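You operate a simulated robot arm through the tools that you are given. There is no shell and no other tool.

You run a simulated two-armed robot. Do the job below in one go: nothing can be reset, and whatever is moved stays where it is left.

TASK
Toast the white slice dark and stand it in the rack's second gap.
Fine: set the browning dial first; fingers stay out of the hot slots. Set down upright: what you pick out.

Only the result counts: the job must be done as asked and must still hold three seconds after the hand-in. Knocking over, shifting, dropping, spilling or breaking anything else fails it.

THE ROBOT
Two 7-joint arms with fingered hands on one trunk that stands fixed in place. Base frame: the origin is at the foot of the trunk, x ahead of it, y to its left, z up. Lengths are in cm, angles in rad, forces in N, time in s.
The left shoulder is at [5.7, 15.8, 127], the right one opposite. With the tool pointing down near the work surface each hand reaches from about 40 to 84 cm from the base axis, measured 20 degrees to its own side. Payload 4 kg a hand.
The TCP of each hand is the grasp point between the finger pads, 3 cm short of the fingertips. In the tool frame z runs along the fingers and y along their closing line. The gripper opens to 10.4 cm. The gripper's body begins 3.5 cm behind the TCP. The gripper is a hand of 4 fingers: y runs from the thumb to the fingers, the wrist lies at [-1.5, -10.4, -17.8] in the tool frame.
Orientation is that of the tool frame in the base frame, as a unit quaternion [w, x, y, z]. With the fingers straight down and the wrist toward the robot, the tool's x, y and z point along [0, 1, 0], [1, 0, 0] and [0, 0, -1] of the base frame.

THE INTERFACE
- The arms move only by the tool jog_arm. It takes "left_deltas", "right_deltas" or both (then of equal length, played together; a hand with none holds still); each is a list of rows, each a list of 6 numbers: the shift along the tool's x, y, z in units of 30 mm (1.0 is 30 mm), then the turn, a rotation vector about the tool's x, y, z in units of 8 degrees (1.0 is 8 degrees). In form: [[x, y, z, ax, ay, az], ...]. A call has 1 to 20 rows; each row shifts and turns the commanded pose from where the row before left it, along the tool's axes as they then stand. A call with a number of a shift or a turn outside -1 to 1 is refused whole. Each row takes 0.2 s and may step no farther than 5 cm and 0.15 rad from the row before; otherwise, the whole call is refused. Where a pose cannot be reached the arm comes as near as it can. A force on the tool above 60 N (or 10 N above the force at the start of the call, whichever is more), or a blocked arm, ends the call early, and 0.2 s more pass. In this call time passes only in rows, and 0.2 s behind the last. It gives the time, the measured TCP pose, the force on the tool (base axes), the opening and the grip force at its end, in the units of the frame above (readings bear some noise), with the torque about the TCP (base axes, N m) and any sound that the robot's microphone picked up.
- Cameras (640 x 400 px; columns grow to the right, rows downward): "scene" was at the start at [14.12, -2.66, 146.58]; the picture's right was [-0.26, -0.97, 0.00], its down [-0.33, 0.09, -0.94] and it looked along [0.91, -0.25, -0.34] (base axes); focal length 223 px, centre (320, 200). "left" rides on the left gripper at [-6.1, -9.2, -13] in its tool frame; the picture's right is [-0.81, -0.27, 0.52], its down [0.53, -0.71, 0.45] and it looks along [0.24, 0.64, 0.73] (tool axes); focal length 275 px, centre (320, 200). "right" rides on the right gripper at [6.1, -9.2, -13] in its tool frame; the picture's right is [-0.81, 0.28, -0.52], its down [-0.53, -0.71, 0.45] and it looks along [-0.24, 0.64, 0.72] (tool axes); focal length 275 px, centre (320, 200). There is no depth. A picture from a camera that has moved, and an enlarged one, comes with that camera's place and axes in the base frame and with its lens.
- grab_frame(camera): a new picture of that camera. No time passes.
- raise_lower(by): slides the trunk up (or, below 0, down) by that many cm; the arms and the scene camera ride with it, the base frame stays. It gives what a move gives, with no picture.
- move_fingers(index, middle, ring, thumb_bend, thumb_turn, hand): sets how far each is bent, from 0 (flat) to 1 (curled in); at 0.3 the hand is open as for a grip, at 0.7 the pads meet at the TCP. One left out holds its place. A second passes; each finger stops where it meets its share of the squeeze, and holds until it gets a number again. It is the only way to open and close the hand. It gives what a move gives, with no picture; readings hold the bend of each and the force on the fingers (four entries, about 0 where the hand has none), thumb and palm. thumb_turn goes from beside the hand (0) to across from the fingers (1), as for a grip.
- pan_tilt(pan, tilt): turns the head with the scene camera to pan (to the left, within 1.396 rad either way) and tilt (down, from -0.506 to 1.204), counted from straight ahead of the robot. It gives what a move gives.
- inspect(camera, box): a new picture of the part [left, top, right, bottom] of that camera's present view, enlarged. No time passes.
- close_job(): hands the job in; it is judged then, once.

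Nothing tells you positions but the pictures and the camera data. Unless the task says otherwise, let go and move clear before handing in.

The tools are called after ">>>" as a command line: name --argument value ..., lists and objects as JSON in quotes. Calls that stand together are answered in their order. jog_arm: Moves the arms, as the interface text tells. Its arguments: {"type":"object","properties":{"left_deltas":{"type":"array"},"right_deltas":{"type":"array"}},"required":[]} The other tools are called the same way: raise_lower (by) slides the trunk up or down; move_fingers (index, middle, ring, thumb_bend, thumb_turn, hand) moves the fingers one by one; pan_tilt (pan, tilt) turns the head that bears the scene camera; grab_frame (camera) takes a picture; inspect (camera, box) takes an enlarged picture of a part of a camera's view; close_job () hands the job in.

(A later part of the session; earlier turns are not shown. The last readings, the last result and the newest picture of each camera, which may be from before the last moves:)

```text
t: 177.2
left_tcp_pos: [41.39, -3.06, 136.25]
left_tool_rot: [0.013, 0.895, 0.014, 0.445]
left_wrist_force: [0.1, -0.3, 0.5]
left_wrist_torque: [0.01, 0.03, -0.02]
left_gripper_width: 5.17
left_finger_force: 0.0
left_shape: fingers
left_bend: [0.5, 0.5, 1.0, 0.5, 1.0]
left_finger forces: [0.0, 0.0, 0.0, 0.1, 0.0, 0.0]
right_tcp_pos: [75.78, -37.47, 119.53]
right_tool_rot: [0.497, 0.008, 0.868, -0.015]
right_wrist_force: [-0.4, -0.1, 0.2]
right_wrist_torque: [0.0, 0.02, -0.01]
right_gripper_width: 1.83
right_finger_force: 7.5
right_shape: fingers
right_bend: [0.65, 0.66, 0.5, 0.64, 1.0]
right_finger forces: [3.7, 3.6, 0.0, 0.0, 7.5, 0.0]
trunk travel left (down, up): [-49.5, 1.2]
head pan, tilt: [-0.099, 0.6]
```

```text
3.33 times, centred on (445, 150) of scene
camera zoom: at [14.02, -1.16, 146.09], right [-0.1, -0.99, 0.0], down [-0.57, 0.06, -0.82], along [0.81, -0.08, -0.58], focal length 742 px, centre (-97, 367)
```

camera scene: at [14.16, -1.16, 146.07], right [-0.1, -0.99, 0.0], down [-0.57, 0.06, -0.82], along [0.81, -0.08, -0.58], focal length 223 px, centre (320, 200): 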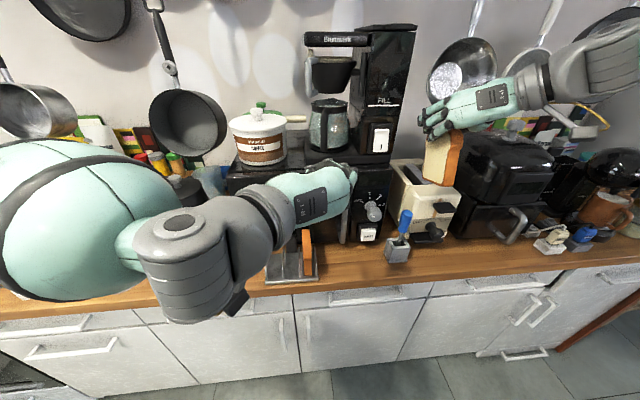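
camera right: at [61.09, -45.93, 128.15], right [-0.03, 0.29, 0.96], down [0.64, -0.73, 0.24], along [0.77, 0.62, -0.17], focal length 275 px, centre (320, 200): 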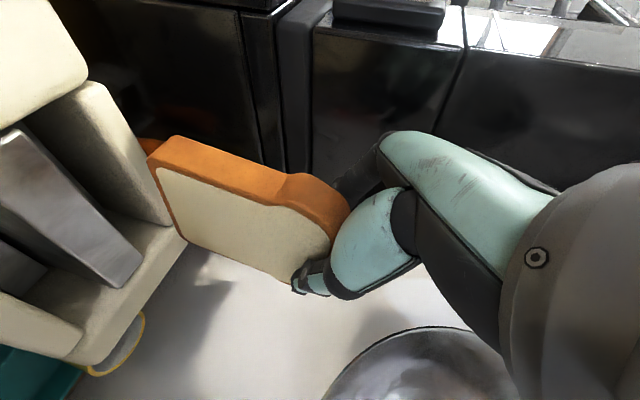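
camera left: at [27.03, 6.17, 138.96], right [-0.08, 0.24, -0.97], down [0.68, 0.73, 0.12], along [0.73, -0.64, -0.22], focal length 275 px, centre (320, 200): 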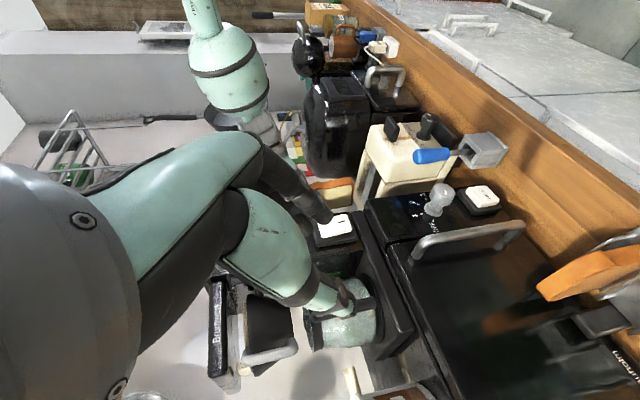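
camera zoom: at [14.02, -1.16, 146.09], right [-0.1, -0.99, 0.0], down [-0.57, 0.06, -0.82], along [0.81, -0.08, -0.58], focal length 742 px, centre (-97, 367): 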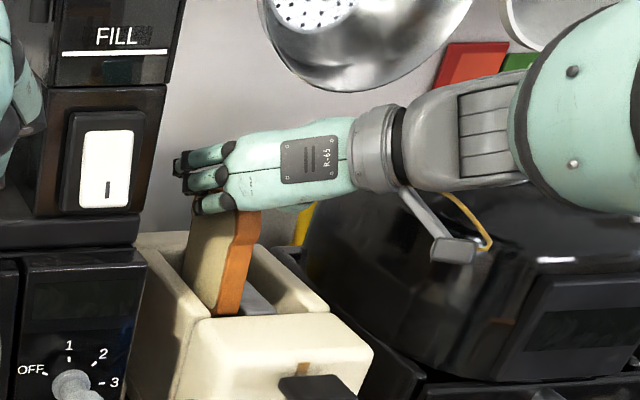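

>>> jog_arm --right_deltas '[[0.1, 0.01, 0.25, 0, 0, 0], [0.25, 0.01, 0.15, 0, 0, 0], [0.1, 0, 0.06, 0, 0, 0]]'

>>> inspect --camera "right" --box '[0, 60, 220, 300]'

>>> inspect --camera "scene" --box '[410, 90, 480, 210]'

>>> inspect --camera "left" --box '[290, 80, 460, 240]'

```text
t: 178.0
left_tcp_pos: [41.29, -2.92, 136.19]
left_tool_rot: [0.013, 0.896, 0.013, 0.445]
left_wrist_force: [0.2, 0.7, 0.0]
left_wrist_torque: [0.0, 0.0, -0.02]
left_gripper_width: 5.15
left_finger_force: 0.0
left_shape: fingers
left_bend: [0.5, 0.5, 1.0, 0.5, 1.0]
left_finger forces: [0.0, 0.1, 0.0, 0.0, 0.1, 0.0]
right_tcp_pos: [76.13, -37.53, 117.83]
right_tool_rot: [0.496, 0.009, 0.868, -0.016]
right_wrist_force: [0.3, -0.8, -0.2]
right_wrist_torque: [-0.02, -0.03, 0.0]
right_gripper_width: 1.82
right_finger_force: 7.2
right_shape: fingers
right_bend: [0.65, 0.66, 0.5, 0.64, 1.0]
right_finger forces: [3.6, 3.7, 0.1, 0.0, 7.4, 0.0]
trunk travel left (down, up): [-49.5, 1.2]
head pan, tilt: [-0.099, 0.6]
```

```text
1.67 times, centred on (110, 180) of right
camera zoom: at [61.53, -46.19, 119.25], right [-0.03, 0.29, 0.96], down [0.64, -0.73, 0.24], along [0.77, 0.62, -0.17], focal length 459 px, centre (670, 233)
```

zoom: 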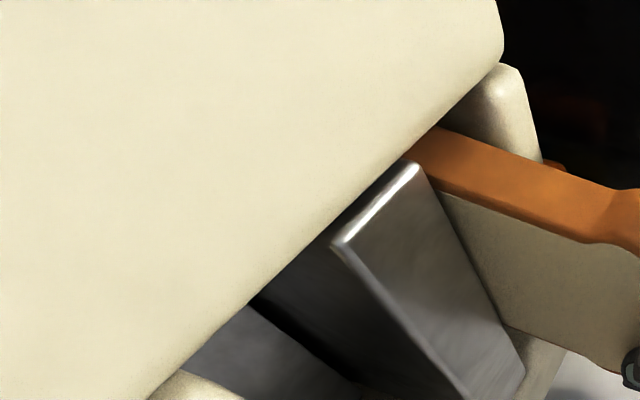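

```text
3.33 times, centred on (445, 150) of scene
camera zoom: at [13.94, -1.11, 146.1], right [-0.1, -0.99, 0.0], down [-0.57, 0.06, -0.82], along [0.81, -0.08, -0.58], focal length 742 px, centre (-97, 367)
```

zoom: 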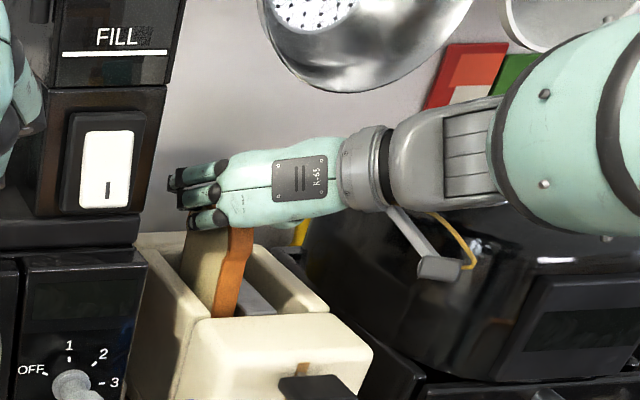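

```text
2.50 times, centred on (375, 160) of left
camera zoom: at [27.0, 6.19, 138.97], right [-0.08, 0.24, -0.97], down [0.68, 0.73, 0.12], along [0.73, -0.64, -0.22], focal length 688 px, centre (182, 300)
```

zoom: 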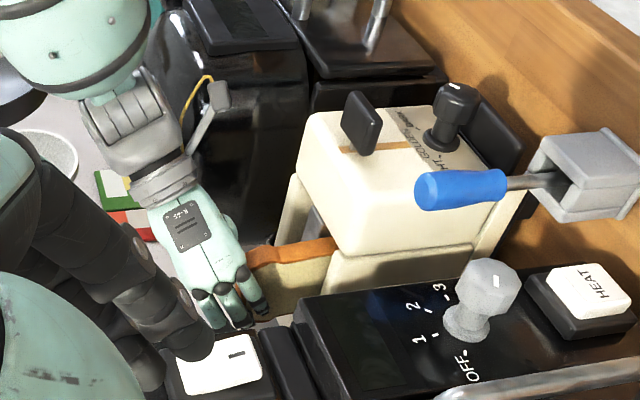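

>>> jog_arm --right_deltas '[[0.17, 0, 0.1, 0, 0, 0], [0.17, 0, 0.1, 0, 0, 0]]'

>>> inspect --camera "right" --box '[100, 60, 400, 320]'

```text
t: 178.6
left_tcp_pos: [41.35, -3.04, 136.38]
left_tool_rot: [0.014, 0.896, 0.013, 0.445]
left_wrist_force: [-0.5, 0.3, -1.1]
left_wrist_torque: [0.0, 0.0, 0.03]
left_gripper_width: 5.17
left_finger_force: 0.1
left_shape: fingers
left_bend: [0.5, 0.5, 1.0, 0.5, 1.0]
left_finger forces: [0.0, 0.0, 0.0, 0.1, 0.0, 0.0]
right_tcp_pos: [76.27, -37.44, 116.55]
right_tool_rot: [0.496, 0.009, 0.868, -0.015]
right_wrist_force: [0.1, 0.4, -0.5]
right_wrist_torque: [0.01, 0.06, 0.0]
right_gripper_width: 1.83
right_finger_force: 8.4
right_shape: fingers
right_bend: [0.65, 0.66, 0.5, 0.64, 1.0]
right_finger forces: [3.7, 3.7, 0.0, 0.0, 7.4, 0.0]
trunk travel left (down, up): [-49.5, 1.2]
head pan, tilt: [-0.099, 0.6]
```

```text
1.54 times, centred on (250, 190) of right
camera zoom: at [61.62, -46.19, 118.0], right [-0.03, 0.29, 0.96], down [0.64, -0.73, 0.24], along [0.77, 0.62, -0.17], focal length 424 px, centre (428, 215)
```

zoom: 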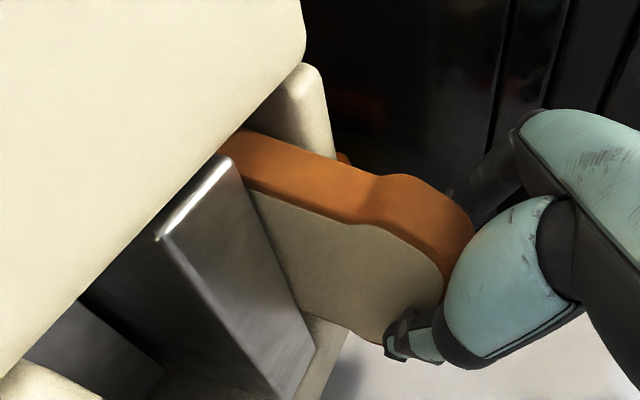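

No contact yet at this depth and the fingers are just above the rim. I'll open them slightly to let the slice settle onto the carriage.

>>> move_fingers --hand "right" --index 0.56 --middle 0.56 --ring 0.45 --thumb_bend 0.53

>>> inspect --camera "right" --box '[100, 60, 400, 320]'

>>> inspect --camera "scene" --box '[410, 90, 480, 210]'

```text
t: 179.6
left_tcp_pos: [41.41, -2.86, 136.26]
left_tool_rot: [0.014, 0.896, 0.013, 0.444]
left_wrist_force: [-0.6, -0.2, 0.3]
left_wrist_torque: [0.02, -0.01, -0.01]
left_gripper_width: 5.14
left_finger_force: 0.0
left_shape: fingers
left_bend: [0.5, 0.5, 1.0, 0.5, 1.0]
left_finger forces: [0.1, 0.1, 0.0, 0.1, 0.1, 0.0]
right_tcp_pos: [76.31, -37.4, 116.61]
right_tool_rot: [0.496, 0.01, 0.868, -0.015]
right_wrist_force: [-0.7, 0.2, 0.2]
right_wrist_torque: [0.0, -0.01, 0.01]
right_gripper_width: 3.95
right_finger_force: 0.0
right_shape: fingers
right_bend: [0.56, 0.56, 0.45, 0.53, 1.0]
right_finger forces: [0.1, 0.1, 0.0, 0.1, 0.0, 0.1]
trunk travel left (down, up): [-49.5, 1.2]
head pan, tilt: [-0.099, 0.6]
```

```text
1.54 times, centred on (250, 190) of right
camera zoom: at [61.6, -46.19, 118.02], right [-0.03, 0.29, 0.96], down [0.64, -0.73, 0.24], along [0.77, 0.62, -0.17], focal length 424 px, centre (428, 215)
```

zoom: 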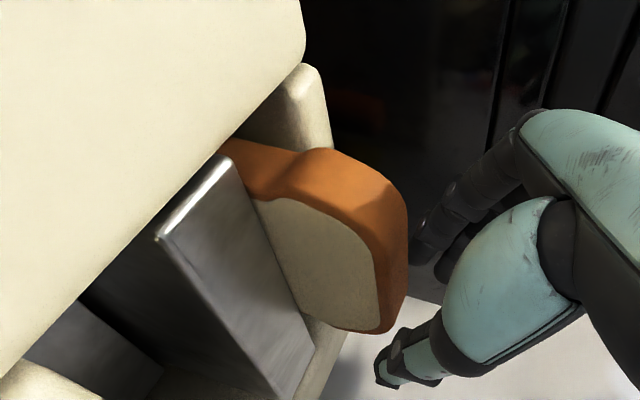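

```text
3.33 times, centred on (445, 150) of scene
camera zoom: at [13.96, -1.11, 146.1], right [-0.1, -0.99, 0.0], down [-0.57, 0.06, -0.82], along [0.81, -0.08, -0.58], focal length 742 px, centre (-97, 367)
```

zoom: 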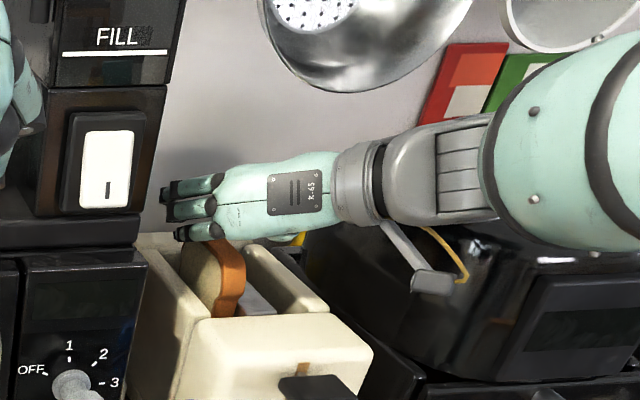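

The slice has settled upright in the slot with about 2.5 cm showing above the rim. I'll lift the right hand straight up and away, then use it to press the lever.

>>> jog_arm --right_deltas '[[-0.5, 0, -0.3, 0, 0, 0], [-0.8, 0, -0.47, 0, 0, 0], [-0.8, 0, -0.47, 0, 0, 0], [-0.8, 0, -0.47, 0, 0, 0]]'

>>> inspect --camera "scene" --box '[410, 110, 480, 230]'

>>> grab_frame --camera "right"

```text
t: 180.6
left_tcp_pos: [41.29, -2.88, 136.38]
left_tool_rot: [0.014, 0.896, 0.014, 0.444]
left_wrist_force: [-0.4, -0.2, 0.2]
left_wrist_torque: [0.02, 0.02, 0.04]
left_gripper_width: 5.16
left_finger_force: 0.1
left_shape: fingers
left_bend: [0.5, 0.5, 1.0, 0.5, 1.0]
left_finger forces: [0.0, 0.0, 0.1, 0.1, 0.0, 0.1]
right_tcp_pos: [76.01, -37.22, 126.91]
right_tool_rot: [0.496, 0.009, 0.868, -0.016]
right_wrist_force: [0.8, -0.3, 0.0]
right_wrist_torque: [-0.04, 0.05, 0.03]
right_gripper_width: 3.96
right_finger_force: 0.0
right_shape: fingers
right_bend: [0.56, 0.56, 0.45, 0.53, 1.0]
right_finger forces: [0.0, 0.1, 0.0, 0.0, 0.0, 0.1]
trunk travel left (down, up): [-49.5, 1.2]
head pan, tilt: [-0.099, 0.6]
```

```text
3.33 times, centred on (445, 170) of scene
camera zoom: at [13.92, -1.07, 146.11], right [-0.1, -0.99, 0.0], down [-0.57, 0.06, -0.82], along [0.81, -0.08, -0.58], focal length 742 px, centre (-97, 300)
```

zoom: 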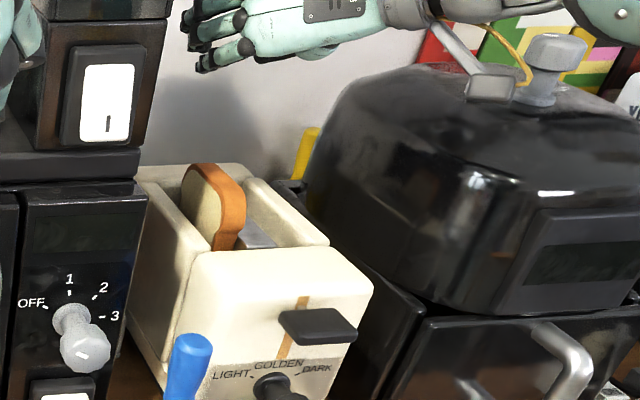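

```text
taken
camera right: at [61.51, -45.97, 128.17], right [-0.03, 0.29, 0.96], down [0.64, -0.73, 0.24], along [0.77, 0.62, -0.17], focal length 275 px, centre (320, 200)
```

right: 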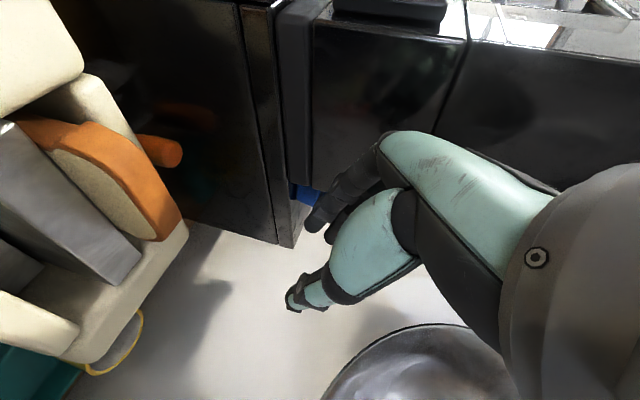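

>>> inspect --camera "right" --box '[0, 60, 200, 280]'

```text
1.82 times, centred on (100, 170) of right
camera zoom: at [61.51, -45.97, 128.17], right [-0.03, 0.29, 0.96], down [0.64, -0.73, 0.24], along [0.77, 0.62, -0.17], focal length 500 px, centre (720, 254)
```

zoom: 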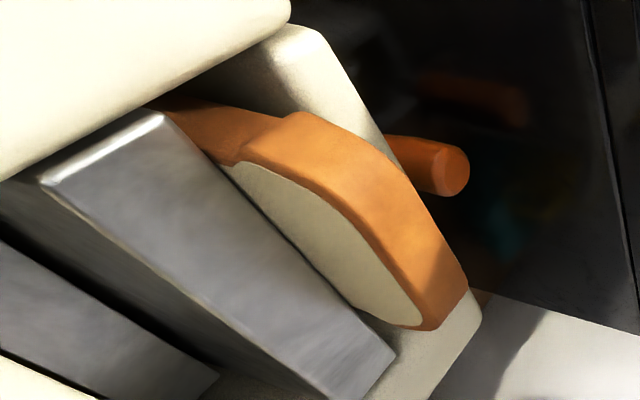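

The bread stands well in the slot. Next is the lever: I'll bring the fingertips together and pull back to a spot in front of and above the paddle.

>>> jog_arm --right_deltas '[[0.546, -0.12, -0.93, 0, 0, 0], [0.546, -0.12, -0.93, 0, 0, 0], [0.546, -0.12, -0.93, 0, 0, 0], [0.546, -0.12, -0.93, 0, 0, 0], [0.546, -0.12, -0.93, 0, 0, 0], [0.546, -0.12, -0.93, 0, 0, 0], [0.546, -0.12, -0.93, 0, 0, 0], [0.546, -0.12, -0.93, 0, 0, 0]]'

>>> move_fingers --hand "right" --index 0.66 --middle 0.66 --ring 0.66 --thumb_bend 0.62

>>> grab_frame --camera "right"

>>> grab_frame --camera "scene"

```text
t: 182.4
left_tcp_pos: [41.23, -3.01, 136.41]
left_tool_rot: [0.013, 0.895, 0.014, 0.446]
left_wrist_force: [-1.2, -0.3, 0.2]
left_wrist_torque: [-0.01, 0.01, 0.0]
left_gripper_width: 5.17
left_finger_force: 0.0
left_shape: fingers
left_bend: [0.5, 0.5, 1.0, 0.5, 1.0]
left_finger forces: [0.0, 0.0, 0.0, 0.1, 0.0, 0.0]
right_tcp_pos: [50.17, -39.22, 126.76]
right_tool_rot: [0.497, 0.011, 0.868, -0.016]
right_wrist_force: [0.5, -0.2, 0.4]
right_wrist_torque: [-0.02, -0.01, 0.01]
right_gripper_width: 3.97
right_finger_force: 0.1
right_shape: fingers
right_bend: [0.56, 0.56, 0.45, 0.53, 1.0]
right_finger forces: [0.0, 0.0, 0.0, 0.0, 0.1, 0.0]
trunk travel left (down, up): [-49.5, 1.2]
head pan, tilt: [-0.099, 0.6]
```

```text
t: 183.4
left_tcp_pos: [41.48, -2.98, 136.17]
left_tool_rot: [0.014, 0.895, 0.013, 0.445]
left_wrist_force: [0.1, 0.4, -0.5]
left_wrist_torque: [-0.02, 0.05, 0.0]
left_gripper_width: 5.18
left_finger_force: 0.0
left_shape: fingers
left_bend: [0.5, 0.5, 1.0, 0.5, 1.0]
left_finger forces: [0.0, 0.1, 0.0, 0.0, 0.0, 0.1]
right_tcp_pos: [50.35, -39.22, 126.6]
right_tool_rot: [0.496, 0.011, 0.868, -0.015]
right_wrist_force: [-0.3, -0.4, 0.9]
right_wrist_torque: [-0.01, -0.01, 0.01]
right_gripper_width: 1.64
right_finger_force: 0.0
right_shape: fingers
right_bend: [0.66, 0.66, 0.66, 0.62, 1.0]
right_finger forces: [0.0, 0.0, 0.0, 0.0, 0.0, 0.1]
trunk travel left (down, up): [-49.5, 1.2]
head pan, tilt: [-0.099, 0.6]
```

```text
taken
camera right: at [35.71, -47.99, 127.98], right [-0.03, 0.29, 0.96], down [0.64, -0.73, 0.24], along [0.77, 0.62, -0.17], focal length 275 px, centre (320, 200)
```

right: 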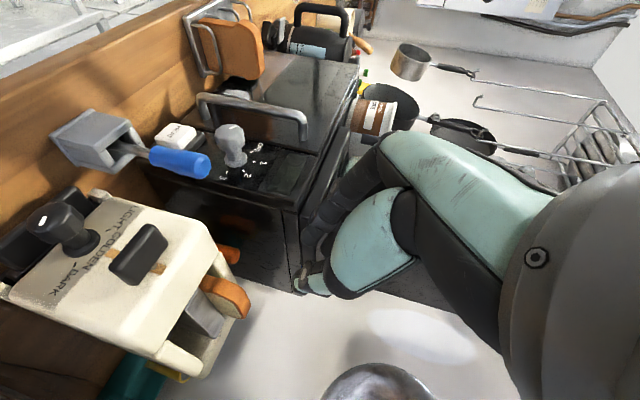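

```text
taken
camera scene: at [13.99, -1.12, 146.1], right [-0.1, -0.99, 0.0], down [-0.57, 0.06, -0.82], along [0.81, -0.08, -0.58], focal length 223 px, centre (320, 200)
```

scene: 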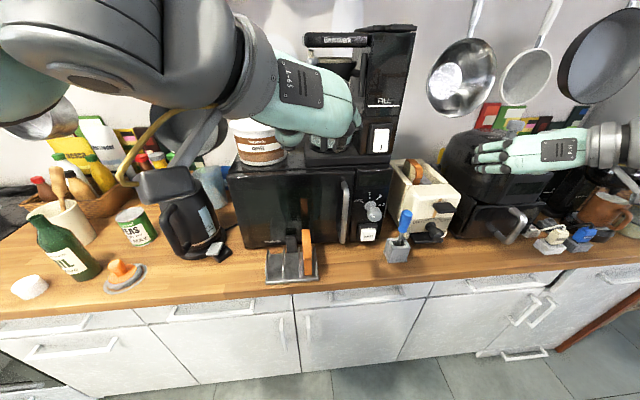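

>>> inspect --camera "right" --box '[0, 170, 260, 380]'

>>> inspect --camera "scene" --box '[395, 150, 480, 250]'

```text
1.90 times, centred on (130, 275) of right
camera zoom: at [35.71, -47.99, 127.98], right [-0.03, 0.29, 0.96], down [0.64, -0.73, 0.24], along [0.77, 0.62, -0.17], focal length 524 px, centre (682, 57)
```

zoom: 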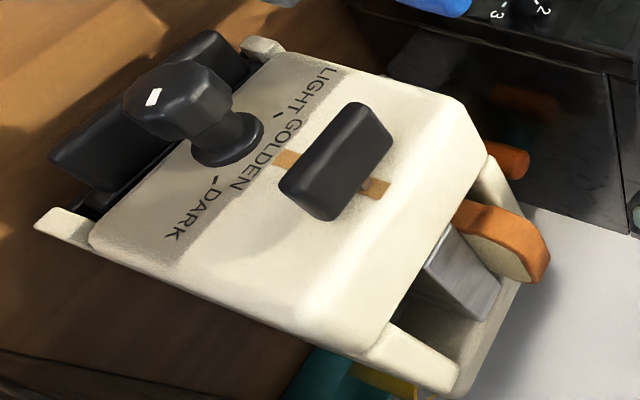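

```text
4.00 times, centred on (438, 200) of scene
camera zoom: at [13.99, -1.12, 146.1], right [-0.1, -0.99, 0.0], down [-0.57, 0.06, -0.82], along [0.81, -0.08, -0.58], focal length 890 px, centre (-150, 200)
```

zoom: 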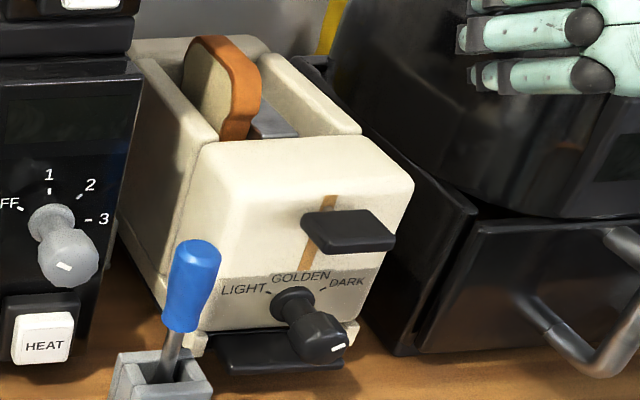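

The dial still points to DARK. The paddle's top is near (60, -40.4, 108.5). I'll position the fingertips just above it.

>>> jog_arm --right_deltas '[[0.46, -0.065, 0.81, 0, 0, 0], [0.46, -0.065, 0.81, 0, 0, 0], [0.46, -0.065, 0.81, 0, 0, 0], [0.46, -0.065, 0.81, 0, 0, 0], [0.46, -0.065, 0.81, 0, 0, 0]]'

>>> inspect --camera "scene" --box '[395, 150, 480, 250]'

>>> grab_frame --camera "right"

>>> inspect --camera "left" --box '[290, 80, 460, 240]'

```text
t: 184.6
left_tcp_pos: [41.42, -2.97, 136.06]
left_tool_rot: [0.013, 0.896, 0.014, 0.444]
left_wrist_force: [-0.9, -0.5, 0.5]
left_wrist_torque: [-0.02, 0.02, -0.02]
left_gripper_width: 5.15
left_finger_force: 0.0
left_shape: fingers
left_bend: [0.5, 0.5, 1.0, 0.5, 1.0]
left_finger forces: [0.1, 0.0, 0.0, 0.1, 0.1, 0.0]
right_tcp_pos: [57.4, -40.43, 114.39]
right_tool_rot: [0.497, 0.011, 0.868, -0.014]
right_wrist_force: [0.2, -0.9, 0.9]
right_wrist_torque: [0.0, 0.01, 0.02]
right_gripper_width: 1.65
right_finger_force: 0.0
right_shape: fingers
right_bend: [0.66, 0.66, 0.66, 0.62, 1.0]
right_finger forces: [0.1, 0.0, 0.1, 0.0, 0.0, 0.1]
trunk travel left (down, up): [-49.5, 1.2]
head pan, tilt: [-0.099, 0.6]
```

```text
4.00 times, centred on (438, 200) of scene
camera zoom: at [14.09, -1.18, 146.08], right [-0.1, -0.99, 0.0], down [-0.57, 0.06, -0.82], along [0.81, -0.08, -0.58], focal length 890 px, centre (-150, 200)
```

zoom: 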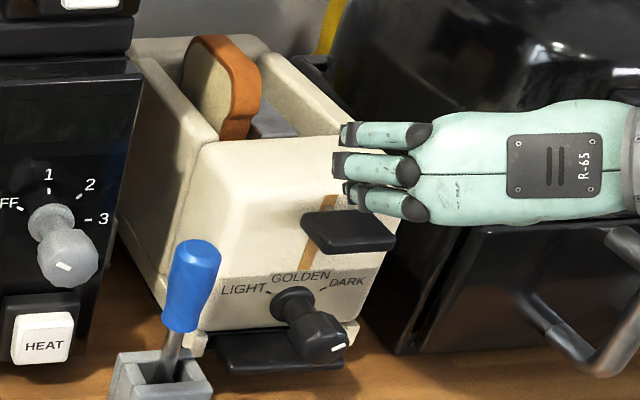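

```text
taken
camera right: at [42.68, -49.22, 115.87], right [-0.02, 0.29, 0.96], down [0.64, -0.73, 0.24], along [0.77, 0.62, -0.17], focal length 275 px, centre (320, 200)
```

right: 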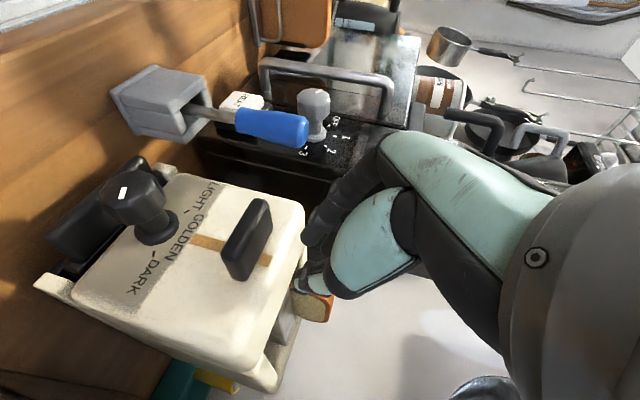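

```text
2.50 times, centred on (375, 160) of left
camera zoom: at [27.18, 6.12, 138.93], right [-0.08, 0.24, -0.97], down [0.68, 0.73, 0.12], along [0.73, -0.64, -0.22], focal length 688 px, centre (182, 300)
```

zoom: 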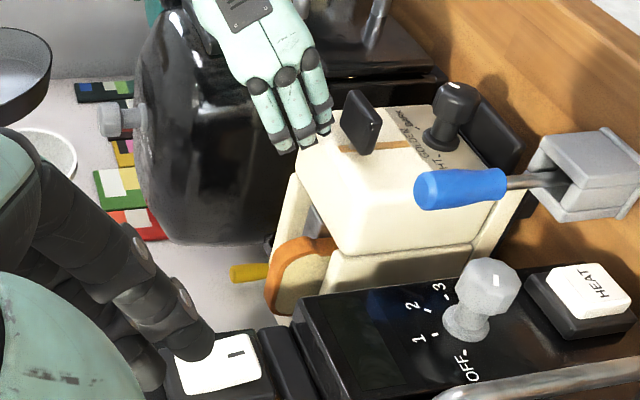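

The index fingertip is about 2 cm above the paddle. Pressing down in small steps.

>>> jog_arm --right_deltas '[[0.288, 0, 0.168, 0, 0, 0], [0.288, 0, 0.168, 0, 0, 0], [0.288, 0, 0.168, 0, 0, 0], [0.288, 0, 0.168, 0, 0, 0]]'

>>> inspect --camera "scene" --box '[395, 150, 480, 250]'

>>> inspect --camera "left" --box '[290, 80, 460, 240]'

```text
t: 185.6
left_tcp_pos: [41.37, -2.97, 136.24]
left_tool_rot: [0.013, 0.895, 0.014, 0.445]
left_wrist_force: [0.1, 0.2, 0.7]
left_wrist_torque: [0.03, 0.0, 0.01]
left_gripper_width: 5.14
left_finger_force: 0.1
left_shape: fingers
left_bend: [0.5, 0.5, 1.0, 0.5, 1.0]
left_finger forces: [0.1, 0.1, 0.0, 0.0, 0.1, 0.1]
right_tcp_pos: [58.58, -40.23, 113.48]
right_tool_rot: [0.493, 0.011, 0.87, -0.014]
right_wrist_force: [-0.1, -0.2, 0.0]
right_wrist_torque: [-0.02, 0.03, -0.01]
right_gripper_width: 1.63
right_finger_force: 0.0
right_shape: fingers
right_bend: [0.66, 0.66, 0.66, 0.62, 1.0]
right_finger forces: [0.0, 0.0, 0.1, 0.1, 0.0, 0.0]
right hand out of reach, approached as far as the arm can: row 1, 2, 3, 4
trunk travel left (down, up): [-49.5, 1.2]
head pan, tilt: [-0.099, 0.6]
```

```text
4.00 times, centred on (438, 200) of scene
camera zoom: at [13.92, -1.12, 146.1], right [-0.1, -0.99, 0.0], down [-0.57, 0.06, -0.82], along [0.81, -0.08, -0.58], focal length 890 px, centre (-150, 200)
```

zoom: 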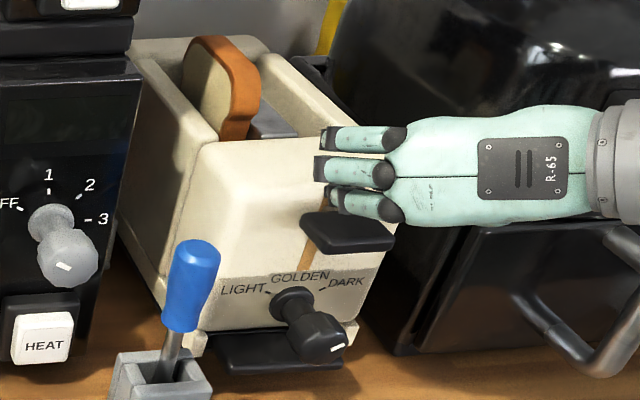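

```text
2.50 times, centred on (375, 160) of left
camera zoom: at [27.02, 6.17, 138.96], right [-0.08, 0.24, -0.97], down [0.68, 0.73, 0.12], along [0.73, -0.64, -0.22], focal length 688 px, centre (182, 300)
```

zoom: 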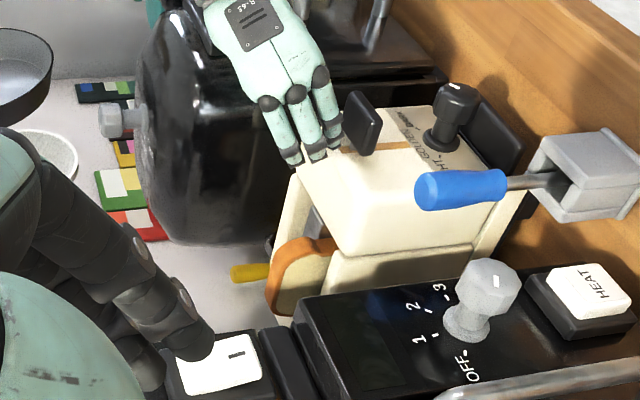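

This is the arm's lower limit here. I'll raise the hand, lower the trunk by the same amount, and then press with range to spare.

>>> jog_arm --right_deltas '[[-0.66, 0, -0.74, 0, 0, 0], [-0.864, 0, -0.504, 0, 0, 0], [-0.864, 0, -0.504, 0, 0, 0], [-0.864, 0, -0.504, 0, 0, 0], [-0.5, 0, -0.29, 0, 0, 0]]'

>>> raise_lower --by -13

>>> inspect --camera "scene" --box '[395, 90, 480, 190]'

>>> grab_frame --camera "left"

```text
t: 186.8
left_tcp_pos: [41.17, -2.93, 136.33]
left_tool_rot: [0.014, 0.895, 0.013, 0.445]
left_wrist_force: [0.1, -0.2, -0.3]
left_wrist_torque: [0.02, -0.02, -0.03]
left_gripper_width: 5.17
left_finger_force: 0.1
left_shape: fingers
left_bend: [0.5, 0.5, 1.0, 0.5, 1.0]
left_finger forces: [0.1, 0.0, 0.0, 0.0, 0.0, 0.0]
right_tcp_pos: [57.81, -39.89, 127.0]
right_tool_rot: [0.497, 0.01, 0.867, -0.016]
right_wrist_force: [-0.4, 0.1, -0.5]
right_wrist_torque: [0.01, 0.0, -0.01]
right_gripper_width: 1.64
right_finger_force: 0.0
right_shape: fingers
right_bend: [0.66, 0.66, 0.66, 0.62, 1.0]
right_finger forces: [0.0, 0.1, 0.0, 0.0, 0.0, 0.1]
trunk travel left (down, up): [-49.5, 1.2]
head pan, tilt: [-0.099, 0.6]
```

```text
t: 188.4
left_tcp_pos: [41.31, -2.92, 123.15]
left_tool_rot: [0.014, 0.896, 0.014, 0.444]
left_wrist_force: [-0.3, -0.1, -0.2]
left_wrist_torque: [-0.05, 0.0, -0.01]
left_gripper_width: 5.15
left_finger_force: 0.0
left_shape: fingers
left_bend: [0.5, 0.5, 1.0, 0.5, 1.0]
left_finger forces: [0.0, 0.0, 0.0, 0.0, 0.0, 0.0]
right_tcp_pos: [57.73, -40.23, 113.93]
right_tool_rot: [0.497, 0.01, 0.868, -0.016]
right_wrist_force: [-0.3, -0.7, 0.2]
right_wrist_torque: [-0.02, 0.03, 0.0]
right_gripper_width: 1.64
right_finger_force: 0.1
right_shape: fingers
right_bend: [0.66, 0.66, 0.66, 0.62, 1.0]
right_finger forces: [0.1, 0.0, 0.0, 0.0, 0.0, 0.0]
trunk travel left (down, up): [-36.5, 14.2]
head pan, tilt: [-0.099, 0.6]
```

```text
4.00 times, centred on (438, 140) of scene
camera zoom: at [13.75, -1.1, 133.03], right [-0.1, -0.99, 0.0], down [-0.57, 0.06, -0.82], along [0.81, -0.08, -0.58], focal length 890 px, centre (-150, 440)
```

zoom: 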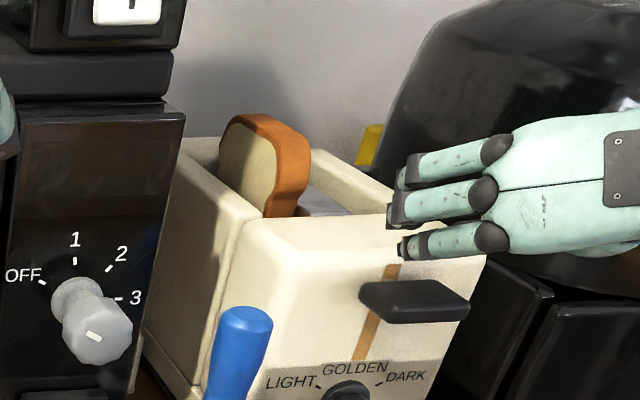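

```text
taken
camera left: at [27.01, 6.19, 125.9], right [-0.08, 0.24, -0.97], down [0.68, 0.73, 0.12], along [0.73, -0.64, -0.22], focal length 275 px, centre (320, 200)
```

left: 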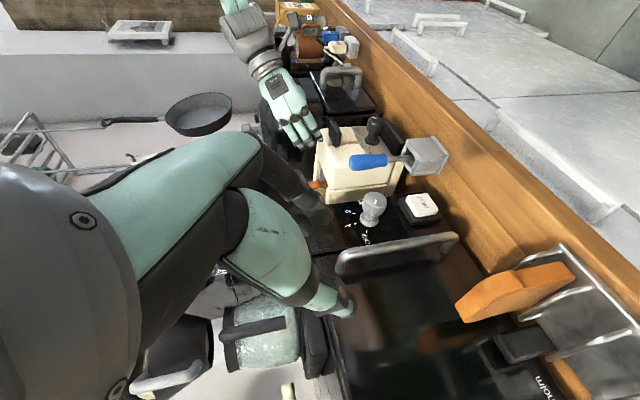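

>>> jog_arm --right_deltas '[[0.13, -0.4, -0.23, 0, 0, 0], [0.288, 0, 0.168, 0, 0, 0], [0.288, 0, 0.168, 0, 0, 0], [0.288, 0, 0.168, 0, 0, 0]]'

>>> inspect --camera "scene" --box '[395, 90, 480, 190]'

```text
t: 189.4
left_tcp_pos: [41.37, -3.06, 123.28]
left_tool_rot: [0.014, 0.896, 0.014, 0.444]
left_wrist_force: [-0.5, -0.7, 0.7]
left_wrist_torque: [0.01, -0.01, 0.01]
left_gripper_width: 5.14
left_finger_force: 0.0
left_shape: fingers
left_bend: [0.5, 0.5, 1.0, 0.5, 1.0]
left_finger forces: [0.1, 0.1, 0.0, 0.2, 0.1, 0.1]
right_tcp_pos: [56.92, -41.3, 111.04]
right_tool_rot: [0.497, 0.011, 0.868, -0.016]
right_wrist_force: [-0.1, 0.1, 0.8]
right_wrist_torque: [0.02, -0.06, 0.03]
right_gripper_width: 1.63
right_finger_force: 0.2
right_shape: fingers
right_bend: [0.66, 0.66, 0.66, 0.62, 1.0]
right_finger forces: [0.6, 0.1, 0.0, 0.0, 0.0, 0.0]
trunk travel left (down, up): [-36.5, 14.2]
head pan, tilt: [-0.099, 0.6]
```

```text
4.00 times, centred on (438, 140) of scene
camera zoom: at [13.72, -1.14, 133.04], right [-0.1, -0.99, 0.0], down [-0.57, 0.06, -0.82], along [0.81, -0.08, -0.58], focal length 890 px, centre (-150, 440)
```

zoom: 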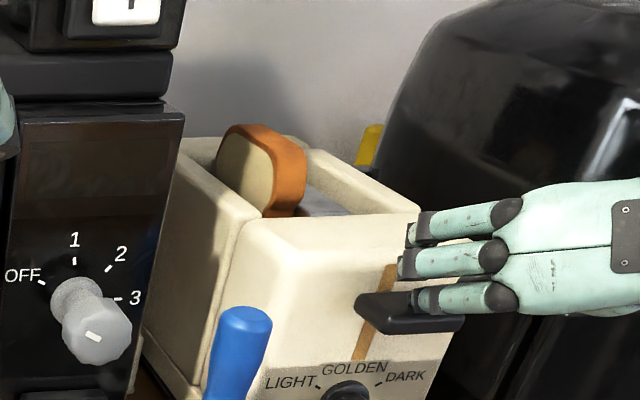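

Contact: the paddle is starting to move. I'll keep pressing.

>>> jog_arm --right_deltas '[[0.288, 0, 0.168, 0, 0, 0], [0.288, 0, 0.168, 0, 0, 0], [0.288, 0, 0.168, 0, 0, 0]]'

>>> inspect --camera "scene" --box '[395, 90, 480, 190]'

```text
t: 190.2
left_tcp_pos: [41.28, -3.05, 123.2]
left_tool_rot: [0.014, 0.895, 0.013, 0.445]
left_wrist_force: [-0.5, 0.2, -0.7]
left_wrist_torque: [0.0, 0.01, -0.01]
left_gripper_width: 5.13
left_finger_force: 0.0
left_shape: fingers
left_bend: [0.5, 0.5, 1.0, 0.5, 1.0]
left_finger forces: [0.0, 0.0, 0.0, 0.1, 0.1, 0.0]
right_tcp_pos: [57.07, -41.27, 107.91]
right_tool_rot: [0.496, 0.01, 0.868, -0.017]
right_wrist_force: [-0.7, 0.2, 0.9]
right_wrist_torque: [0.04, -0.02, 0.03]
right_gripper_width: 1.6
right_finger_force: 0.0
right_shape: fingers
right_bend: [0.66, 0.66, 0.66, 0.62, 1.0]
right_finger forces: [0.8, 0.0, 0.0, 0.1, 0.0, 0.0]
trunk travel left (down, up): [-36.5, 14.2]
head pan, tilt: [-0.099, 0.6]
```

```text
4.00 times, centred on (438, 140) of scene
camera zoom: at [13.76, -1.12, 133.03], right [-0.1, -0.99, 0.0], down [-0.57, 0.06, -0.82], along [0.81, -0.08, -0.58], focal length 890 px, centre (-150, 440)
```

zoom: 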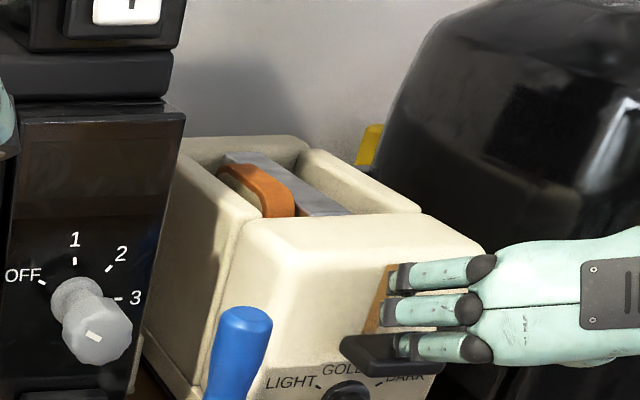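

>>> jog_arm --right_deltas '[[0.288, 0, 0.168, 0, 0, 0], [0.288, 0, 0.168, 0, 0, 0]]'

>>> inspect --camera "scene" --box '[395, 90, 480, 190]'

```text
t: 190.8
left_tcp_pos: [41.1, -2.96, 123.26]
left_tool_rot: [0.014, 0.895, 0.014, 0.446]
left_wrist_force: [-0.3, 0.1, 0.4]
left_wrist_torque: [0.0, 0.01, 0.0]
left_gripper_width: 5.14
left_finger_force: 0.1
left_shape: fingers
left_bend: [0.5, 0.5, 1.0, 0.5, 1.0]
left_finger forces: [0.1, 0.0, 0.0, 0.0, 0.1, 0.0]
right_tcp_pos: [57.01, -41.12, 106.53]
right_tool_rot: [0.501, 0.01, 0.865, -0.016]
right_wrist_force: [2.1, 0.2, 14.8]
right_wrist_torque: [0.17, -0.43, -0.06]
right_gripper_width: 1.43
right_finger_force: 7.2
right_shape: fingers
right_bend: [0.67, 0.66, 0.66, 0.62, 1.0]
right_finger forces: [14.8, 0.0, 0.0, 0.0, 0.0, 0.0]
trunk travel left (down, up): [-36.5, 14.2]
head pan, tilt: [-0.099, 0.6]
```

```text
4.00 times, centred on (438, 140) of scene
camera zoom: at [13.55, -0.95, 133.07], right [-0.1, -0.99, 0.0], down [-0.57, 0.06, -0.82], along [0.81, -0.08, -0.57], focal length 890 px, centre (-150, 440)
```

zoom: 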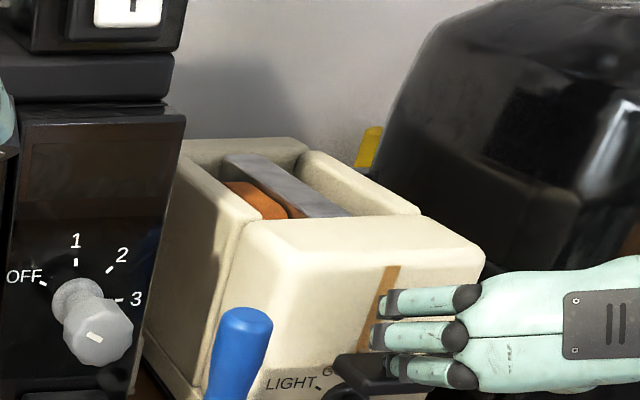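

It has bottomed out at 15 N. I'll lift off and see whether the lever stays latched.

>>> jog_arm --right_deltas '[[-0.288, 0, -0.168, 0, 0, 0], [-0.4, 0, -0.24, 0, 0, 0], [-0.6, 0, -0.34, 0, 0, 0], [-0.3, 0, -0.9, 0, 0, 0]]'

>>> inspect --camera "scene" --box '[395, 90, 480, 190]'

```text
t: 191.8
left_tcp_pos: [41.27, -2.92, 123.16]
left_tool_rot: [0.015, 0.895, 0.014, 0.445]
left_wrist_force: [-0.3, -0.3, -0.1]
left_wrist_torque: [0.0, 0.0, -0.01]
left_gripper_width: 5.15
left_finger_force: 0.0
left_shape: fingers
left_bend: [0.5, 0.5, 1.0, 0.5, 1.0]
left_finger forces: [0.0, 0.0, 0.0, 0.0, 0.1, 0.0]
right_tcp_pos: [55.02, -41.2, 112.76]
right_tool_rot: [0.497, 0.009, 0.868, -0.017]
right_wrist_force: [-0.1, -0.6, -0.4]
right_wrist_torque: [-0.01, -0.02, -0.01]
right_gripper_width: 1.61
right_finger_force: 0.1
right_shape: fingers
right_bend: [0.66, 0.66, 0.66, 0.62, 1.0]
right_finger forces: [0.0, 0.1, 0.0, 0.0, 0.0, 0.0]
trunk travel left (down, up): [-36.5, 14.2]
head pan, tilt: [-0.099, 0.6]
```

```text
4.00 times, centred on (438, 140) of scene
camera zoom: at [13.6, -1.07, 133.05], right [-0.1, -0.99, 0.0], down [-0.57, 0.06, -0.82], along [0.81, -0.08, -0.57], focal length 890 px, centre (-150, 440)
```

zoom: 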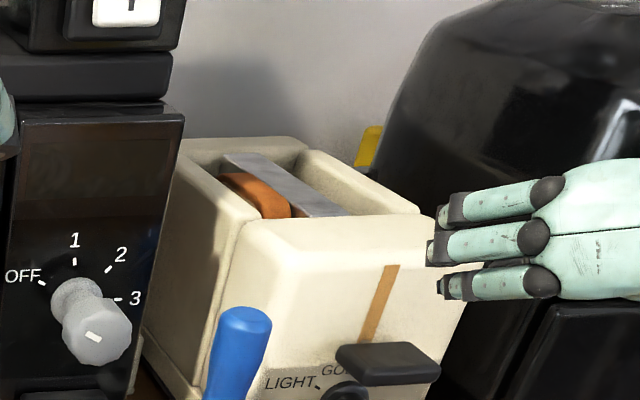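

The lever is latched and the bread is down, toasting on DARK. While it toasts I'll back the right hand away and check how the thumb can be set opposite the index, so I can pick the toast up by its very top.

>>> jog_arm --right_deltas '[[-0.3, 0, -0.9, 0, 0, 0], [-0.6, 0, -0.8, 0, 0, 0], [-0.864, 0, -0.504, 0, 0, 0], [-0.864, 0, -0.504, 0, 0, 0]]'

>>> move_fingers --hand "right" --index 0.45 --middle 0.45 --ring 0.45 --thumb_bend 0.45 --thumb_turn 0.8

>>> grab_frame --camera "right"

>>> inspect --camera "scene" --box '[395, 70, 535, 190]'

```text
t: 192.8
left_tcp_pos: [41.3, -2.79, 123.3]
left_tool_rot: [0.014, 0.895, 0.014, 0.445]
left_wrist_force: [-0.9, -0.1, 0.0]
left_wrist_torque: [0.0, -0.03, 0.03]
left_gripper_width: 5.17
left_finger_force: 0.0
left_shape: fingers
left_bend: [0.5, 0.5, 1.0, 0.5, 1.0]
left_finger forces: [0.0, 0.1, 0.0, 0.1, 0.1, 0.1]
right_tcp_pos: [52.01, -41.1, 123.89]
right_tool_rot: [0.497, 0.01, 0.868, -0.015]
right_wrist_force: [-0.6, 0.9, 0.6]
right_wrist_torque: [-0.02, 0.01, -0.02]
right_gripper_width: 1.61
right_finger_force: 0.0
right_shape: fingers
right_bend: [0.66, 0.66, 0.66, 0.62, 1.0]
right_finger forces: [0.1, 0.0, 0.0, 0.0, 0.0, 0.0]
trunk travel left (down, up): [-36.5, 14.2]
head pan, tilt: [-0.099, 0.6]
```

```text
t: 193.8
left_tcp_pos: [41.35, -3.11, 123.34]
left_tool_rot: [0.014, 0.896, 0.014, 0.445]
left_wrist_force: [-0.1, 0.0, -0.2]
left_wrist_torque: [0.0, -0.04, 0.02]
left_gripper_width: 5.16
left_finger_force: 0.1
left_shape: fingers
left_bend: [0.5, 0.5, 1.0, 0.5, 1.0]
left_finger forces: [0.0, 0.0, 0.0, 0.0, 0.0, 0.0]
right_tcp_pos: [52.15, -41.06, 123.7]
right_tool_rot: [0.497, 0.01, 0.868, -0.016]
right_wrist_force: [-0.8, -0.3, 0.3]
right_wrist_torque: [0.04, 0.03, -0.01]
right_gripper_width: 6.92
right_finger_force: 0.0
right_shape: fingers
right_bend: [0.45, 0.45, 0.45, 0.45, 0.8]
right_finger forces: [0.0, 0.0, 0.1, 0.0, 0.0, 0.1]
trunk travel left (down, up): [-36.5, 14.2]
head pan, tilt: [-0.099, 0.6]
```

```text
taken
camera right: at [37.42, -49.83, 125.09], right [-0.03, 0.29, 0.96], down [0.64, -0.73, 0.24], along [0.77, 0.62, -0.17], focal length 275 px, centre (320, 200)
```

right: 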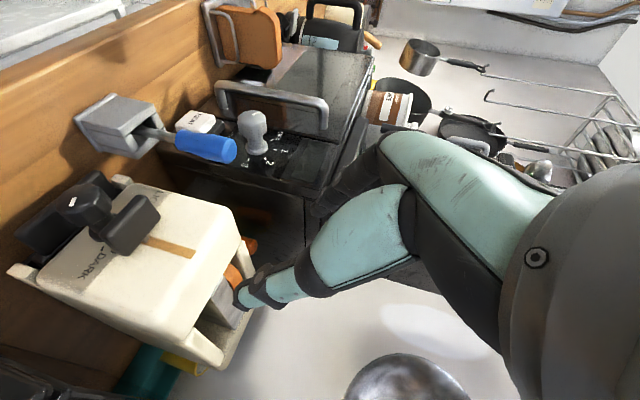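

```text
3.33 times, centred on (465, 130) of scene
camera zoom: at [13.77, -1.1, 133.03], right [-0.1, -0.99, 0.0], down [-0.57, 0.06, -0.82], along [0.81, -0.08, -0.58], focal length 742 px, centre (-163, 433)
```

zoom: 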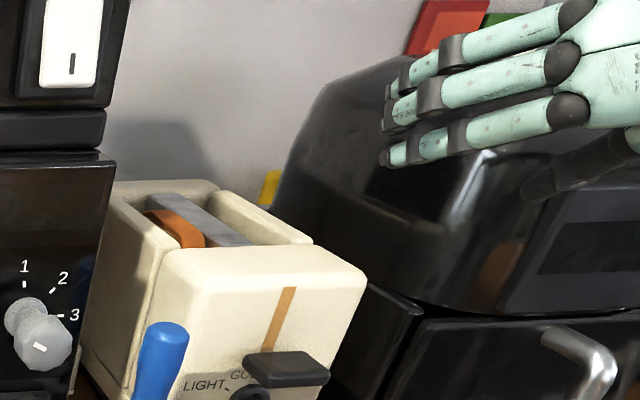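

>>> move_fingers --hand "right" --index 0.64 --middle 0.45 --ring 0.45 --thumb_bend 0.6 --thumb_turn 0.86

>>> inspect --camera "right" --box '[220, 120, 440, 320]'

>>> inspect --camera "left" --box '[230, 20, 400, 180]'

>>> inspect --camera "scene" --box '[395, 70, 535, 190]'

```text
t: 194.8
left_tcp_pos: [41.39, -2.9, 123.22]
left_tool_rot: [0.014, 0.896, 0.014, 0.445]
left_wrist_force: [0.7, -0.3, 0.4]
left_wrist_torque: [0.0, -0.02, -0.02]
left_gripper_width: 5.15
left_finger_force: 0.2
left_shape: fingers
left_bend: [0.5, 0.5, 1.0, 0.5, 1.0]
left_finger forces: [0.1, 0.1, 0.1, 0.0, 0.0, 0.1]
right_tcp_pos: [51.99, -41.11, 123.64]
right_tool_rot: [0.497, 0.011, 0.868, -0.016]
right_wrist_force: [-0.8, -0.4, 0.5]
right_wrist_torque: [0.0, 0.01, 0.03]
right_gripper_width: 2.47
right_finger_force: 0.1
right_shape: fingers
right_bend: [0.64, 0.45, 0.45, 0.6, 0.87]
right_finger forces: [0.0, 0.0, 0.0, 0.0, 0.1, 0.1]
trunk travel left (down, up): [-36.5, 14.2]
head pan, tilt: [-0.099, 0.6]
```

```text
2.00 times, centred on (330, 220) of right
camera zoom: at [37.4, -49.84, 125.09], right [-0.03, 0.29, 0.96], down [0.64, -0.73, 0.24], along [0.77, 0.62, -0.17], focal length 551 px, centre (300, 160)
```

zoom: 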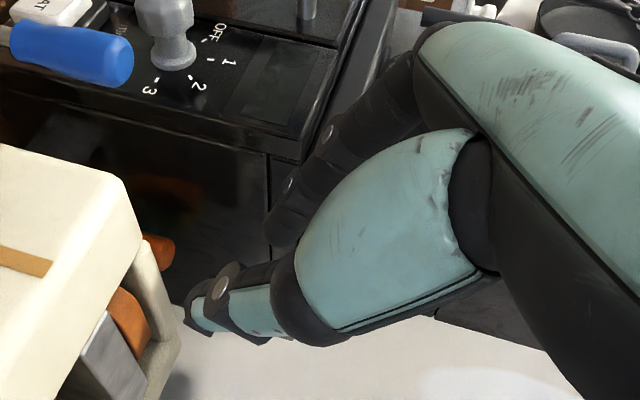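

```text
2.50 times, centred on (315, 100) of left
camera zoom: at [27.01, 6.18, 125.9], right [-0.08, 0.24, -0.97], down [0.68, 0.73, 0.12], along [0.73, -0.64, -0.22], focal length 688 px, centre (332, 450)
```

zoom: 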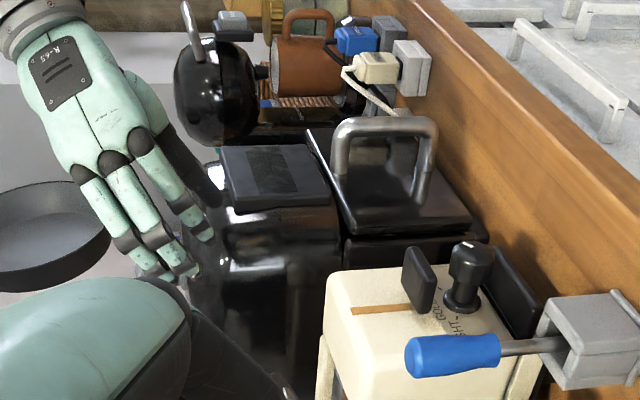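

```text
3.33 times, centred on (465, 130) of scene
camera zoom: at [13.75, -1.11, 133.04], right [-0.1, -0.99, 0.0], down [-0.57, 0.06, -0.82], along [0.81, -0.08, -0.58], focal length 742 px, centre (-163, 433)
```

zoom: 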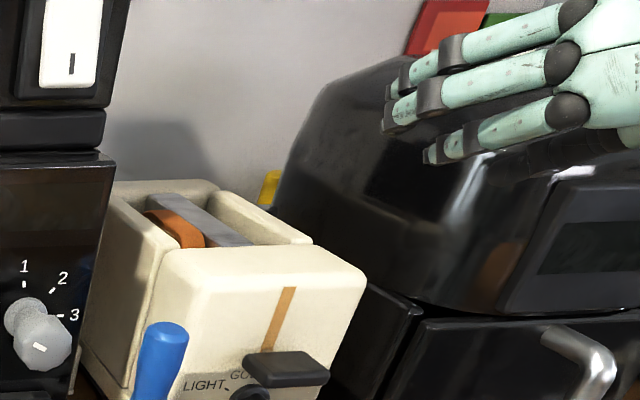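

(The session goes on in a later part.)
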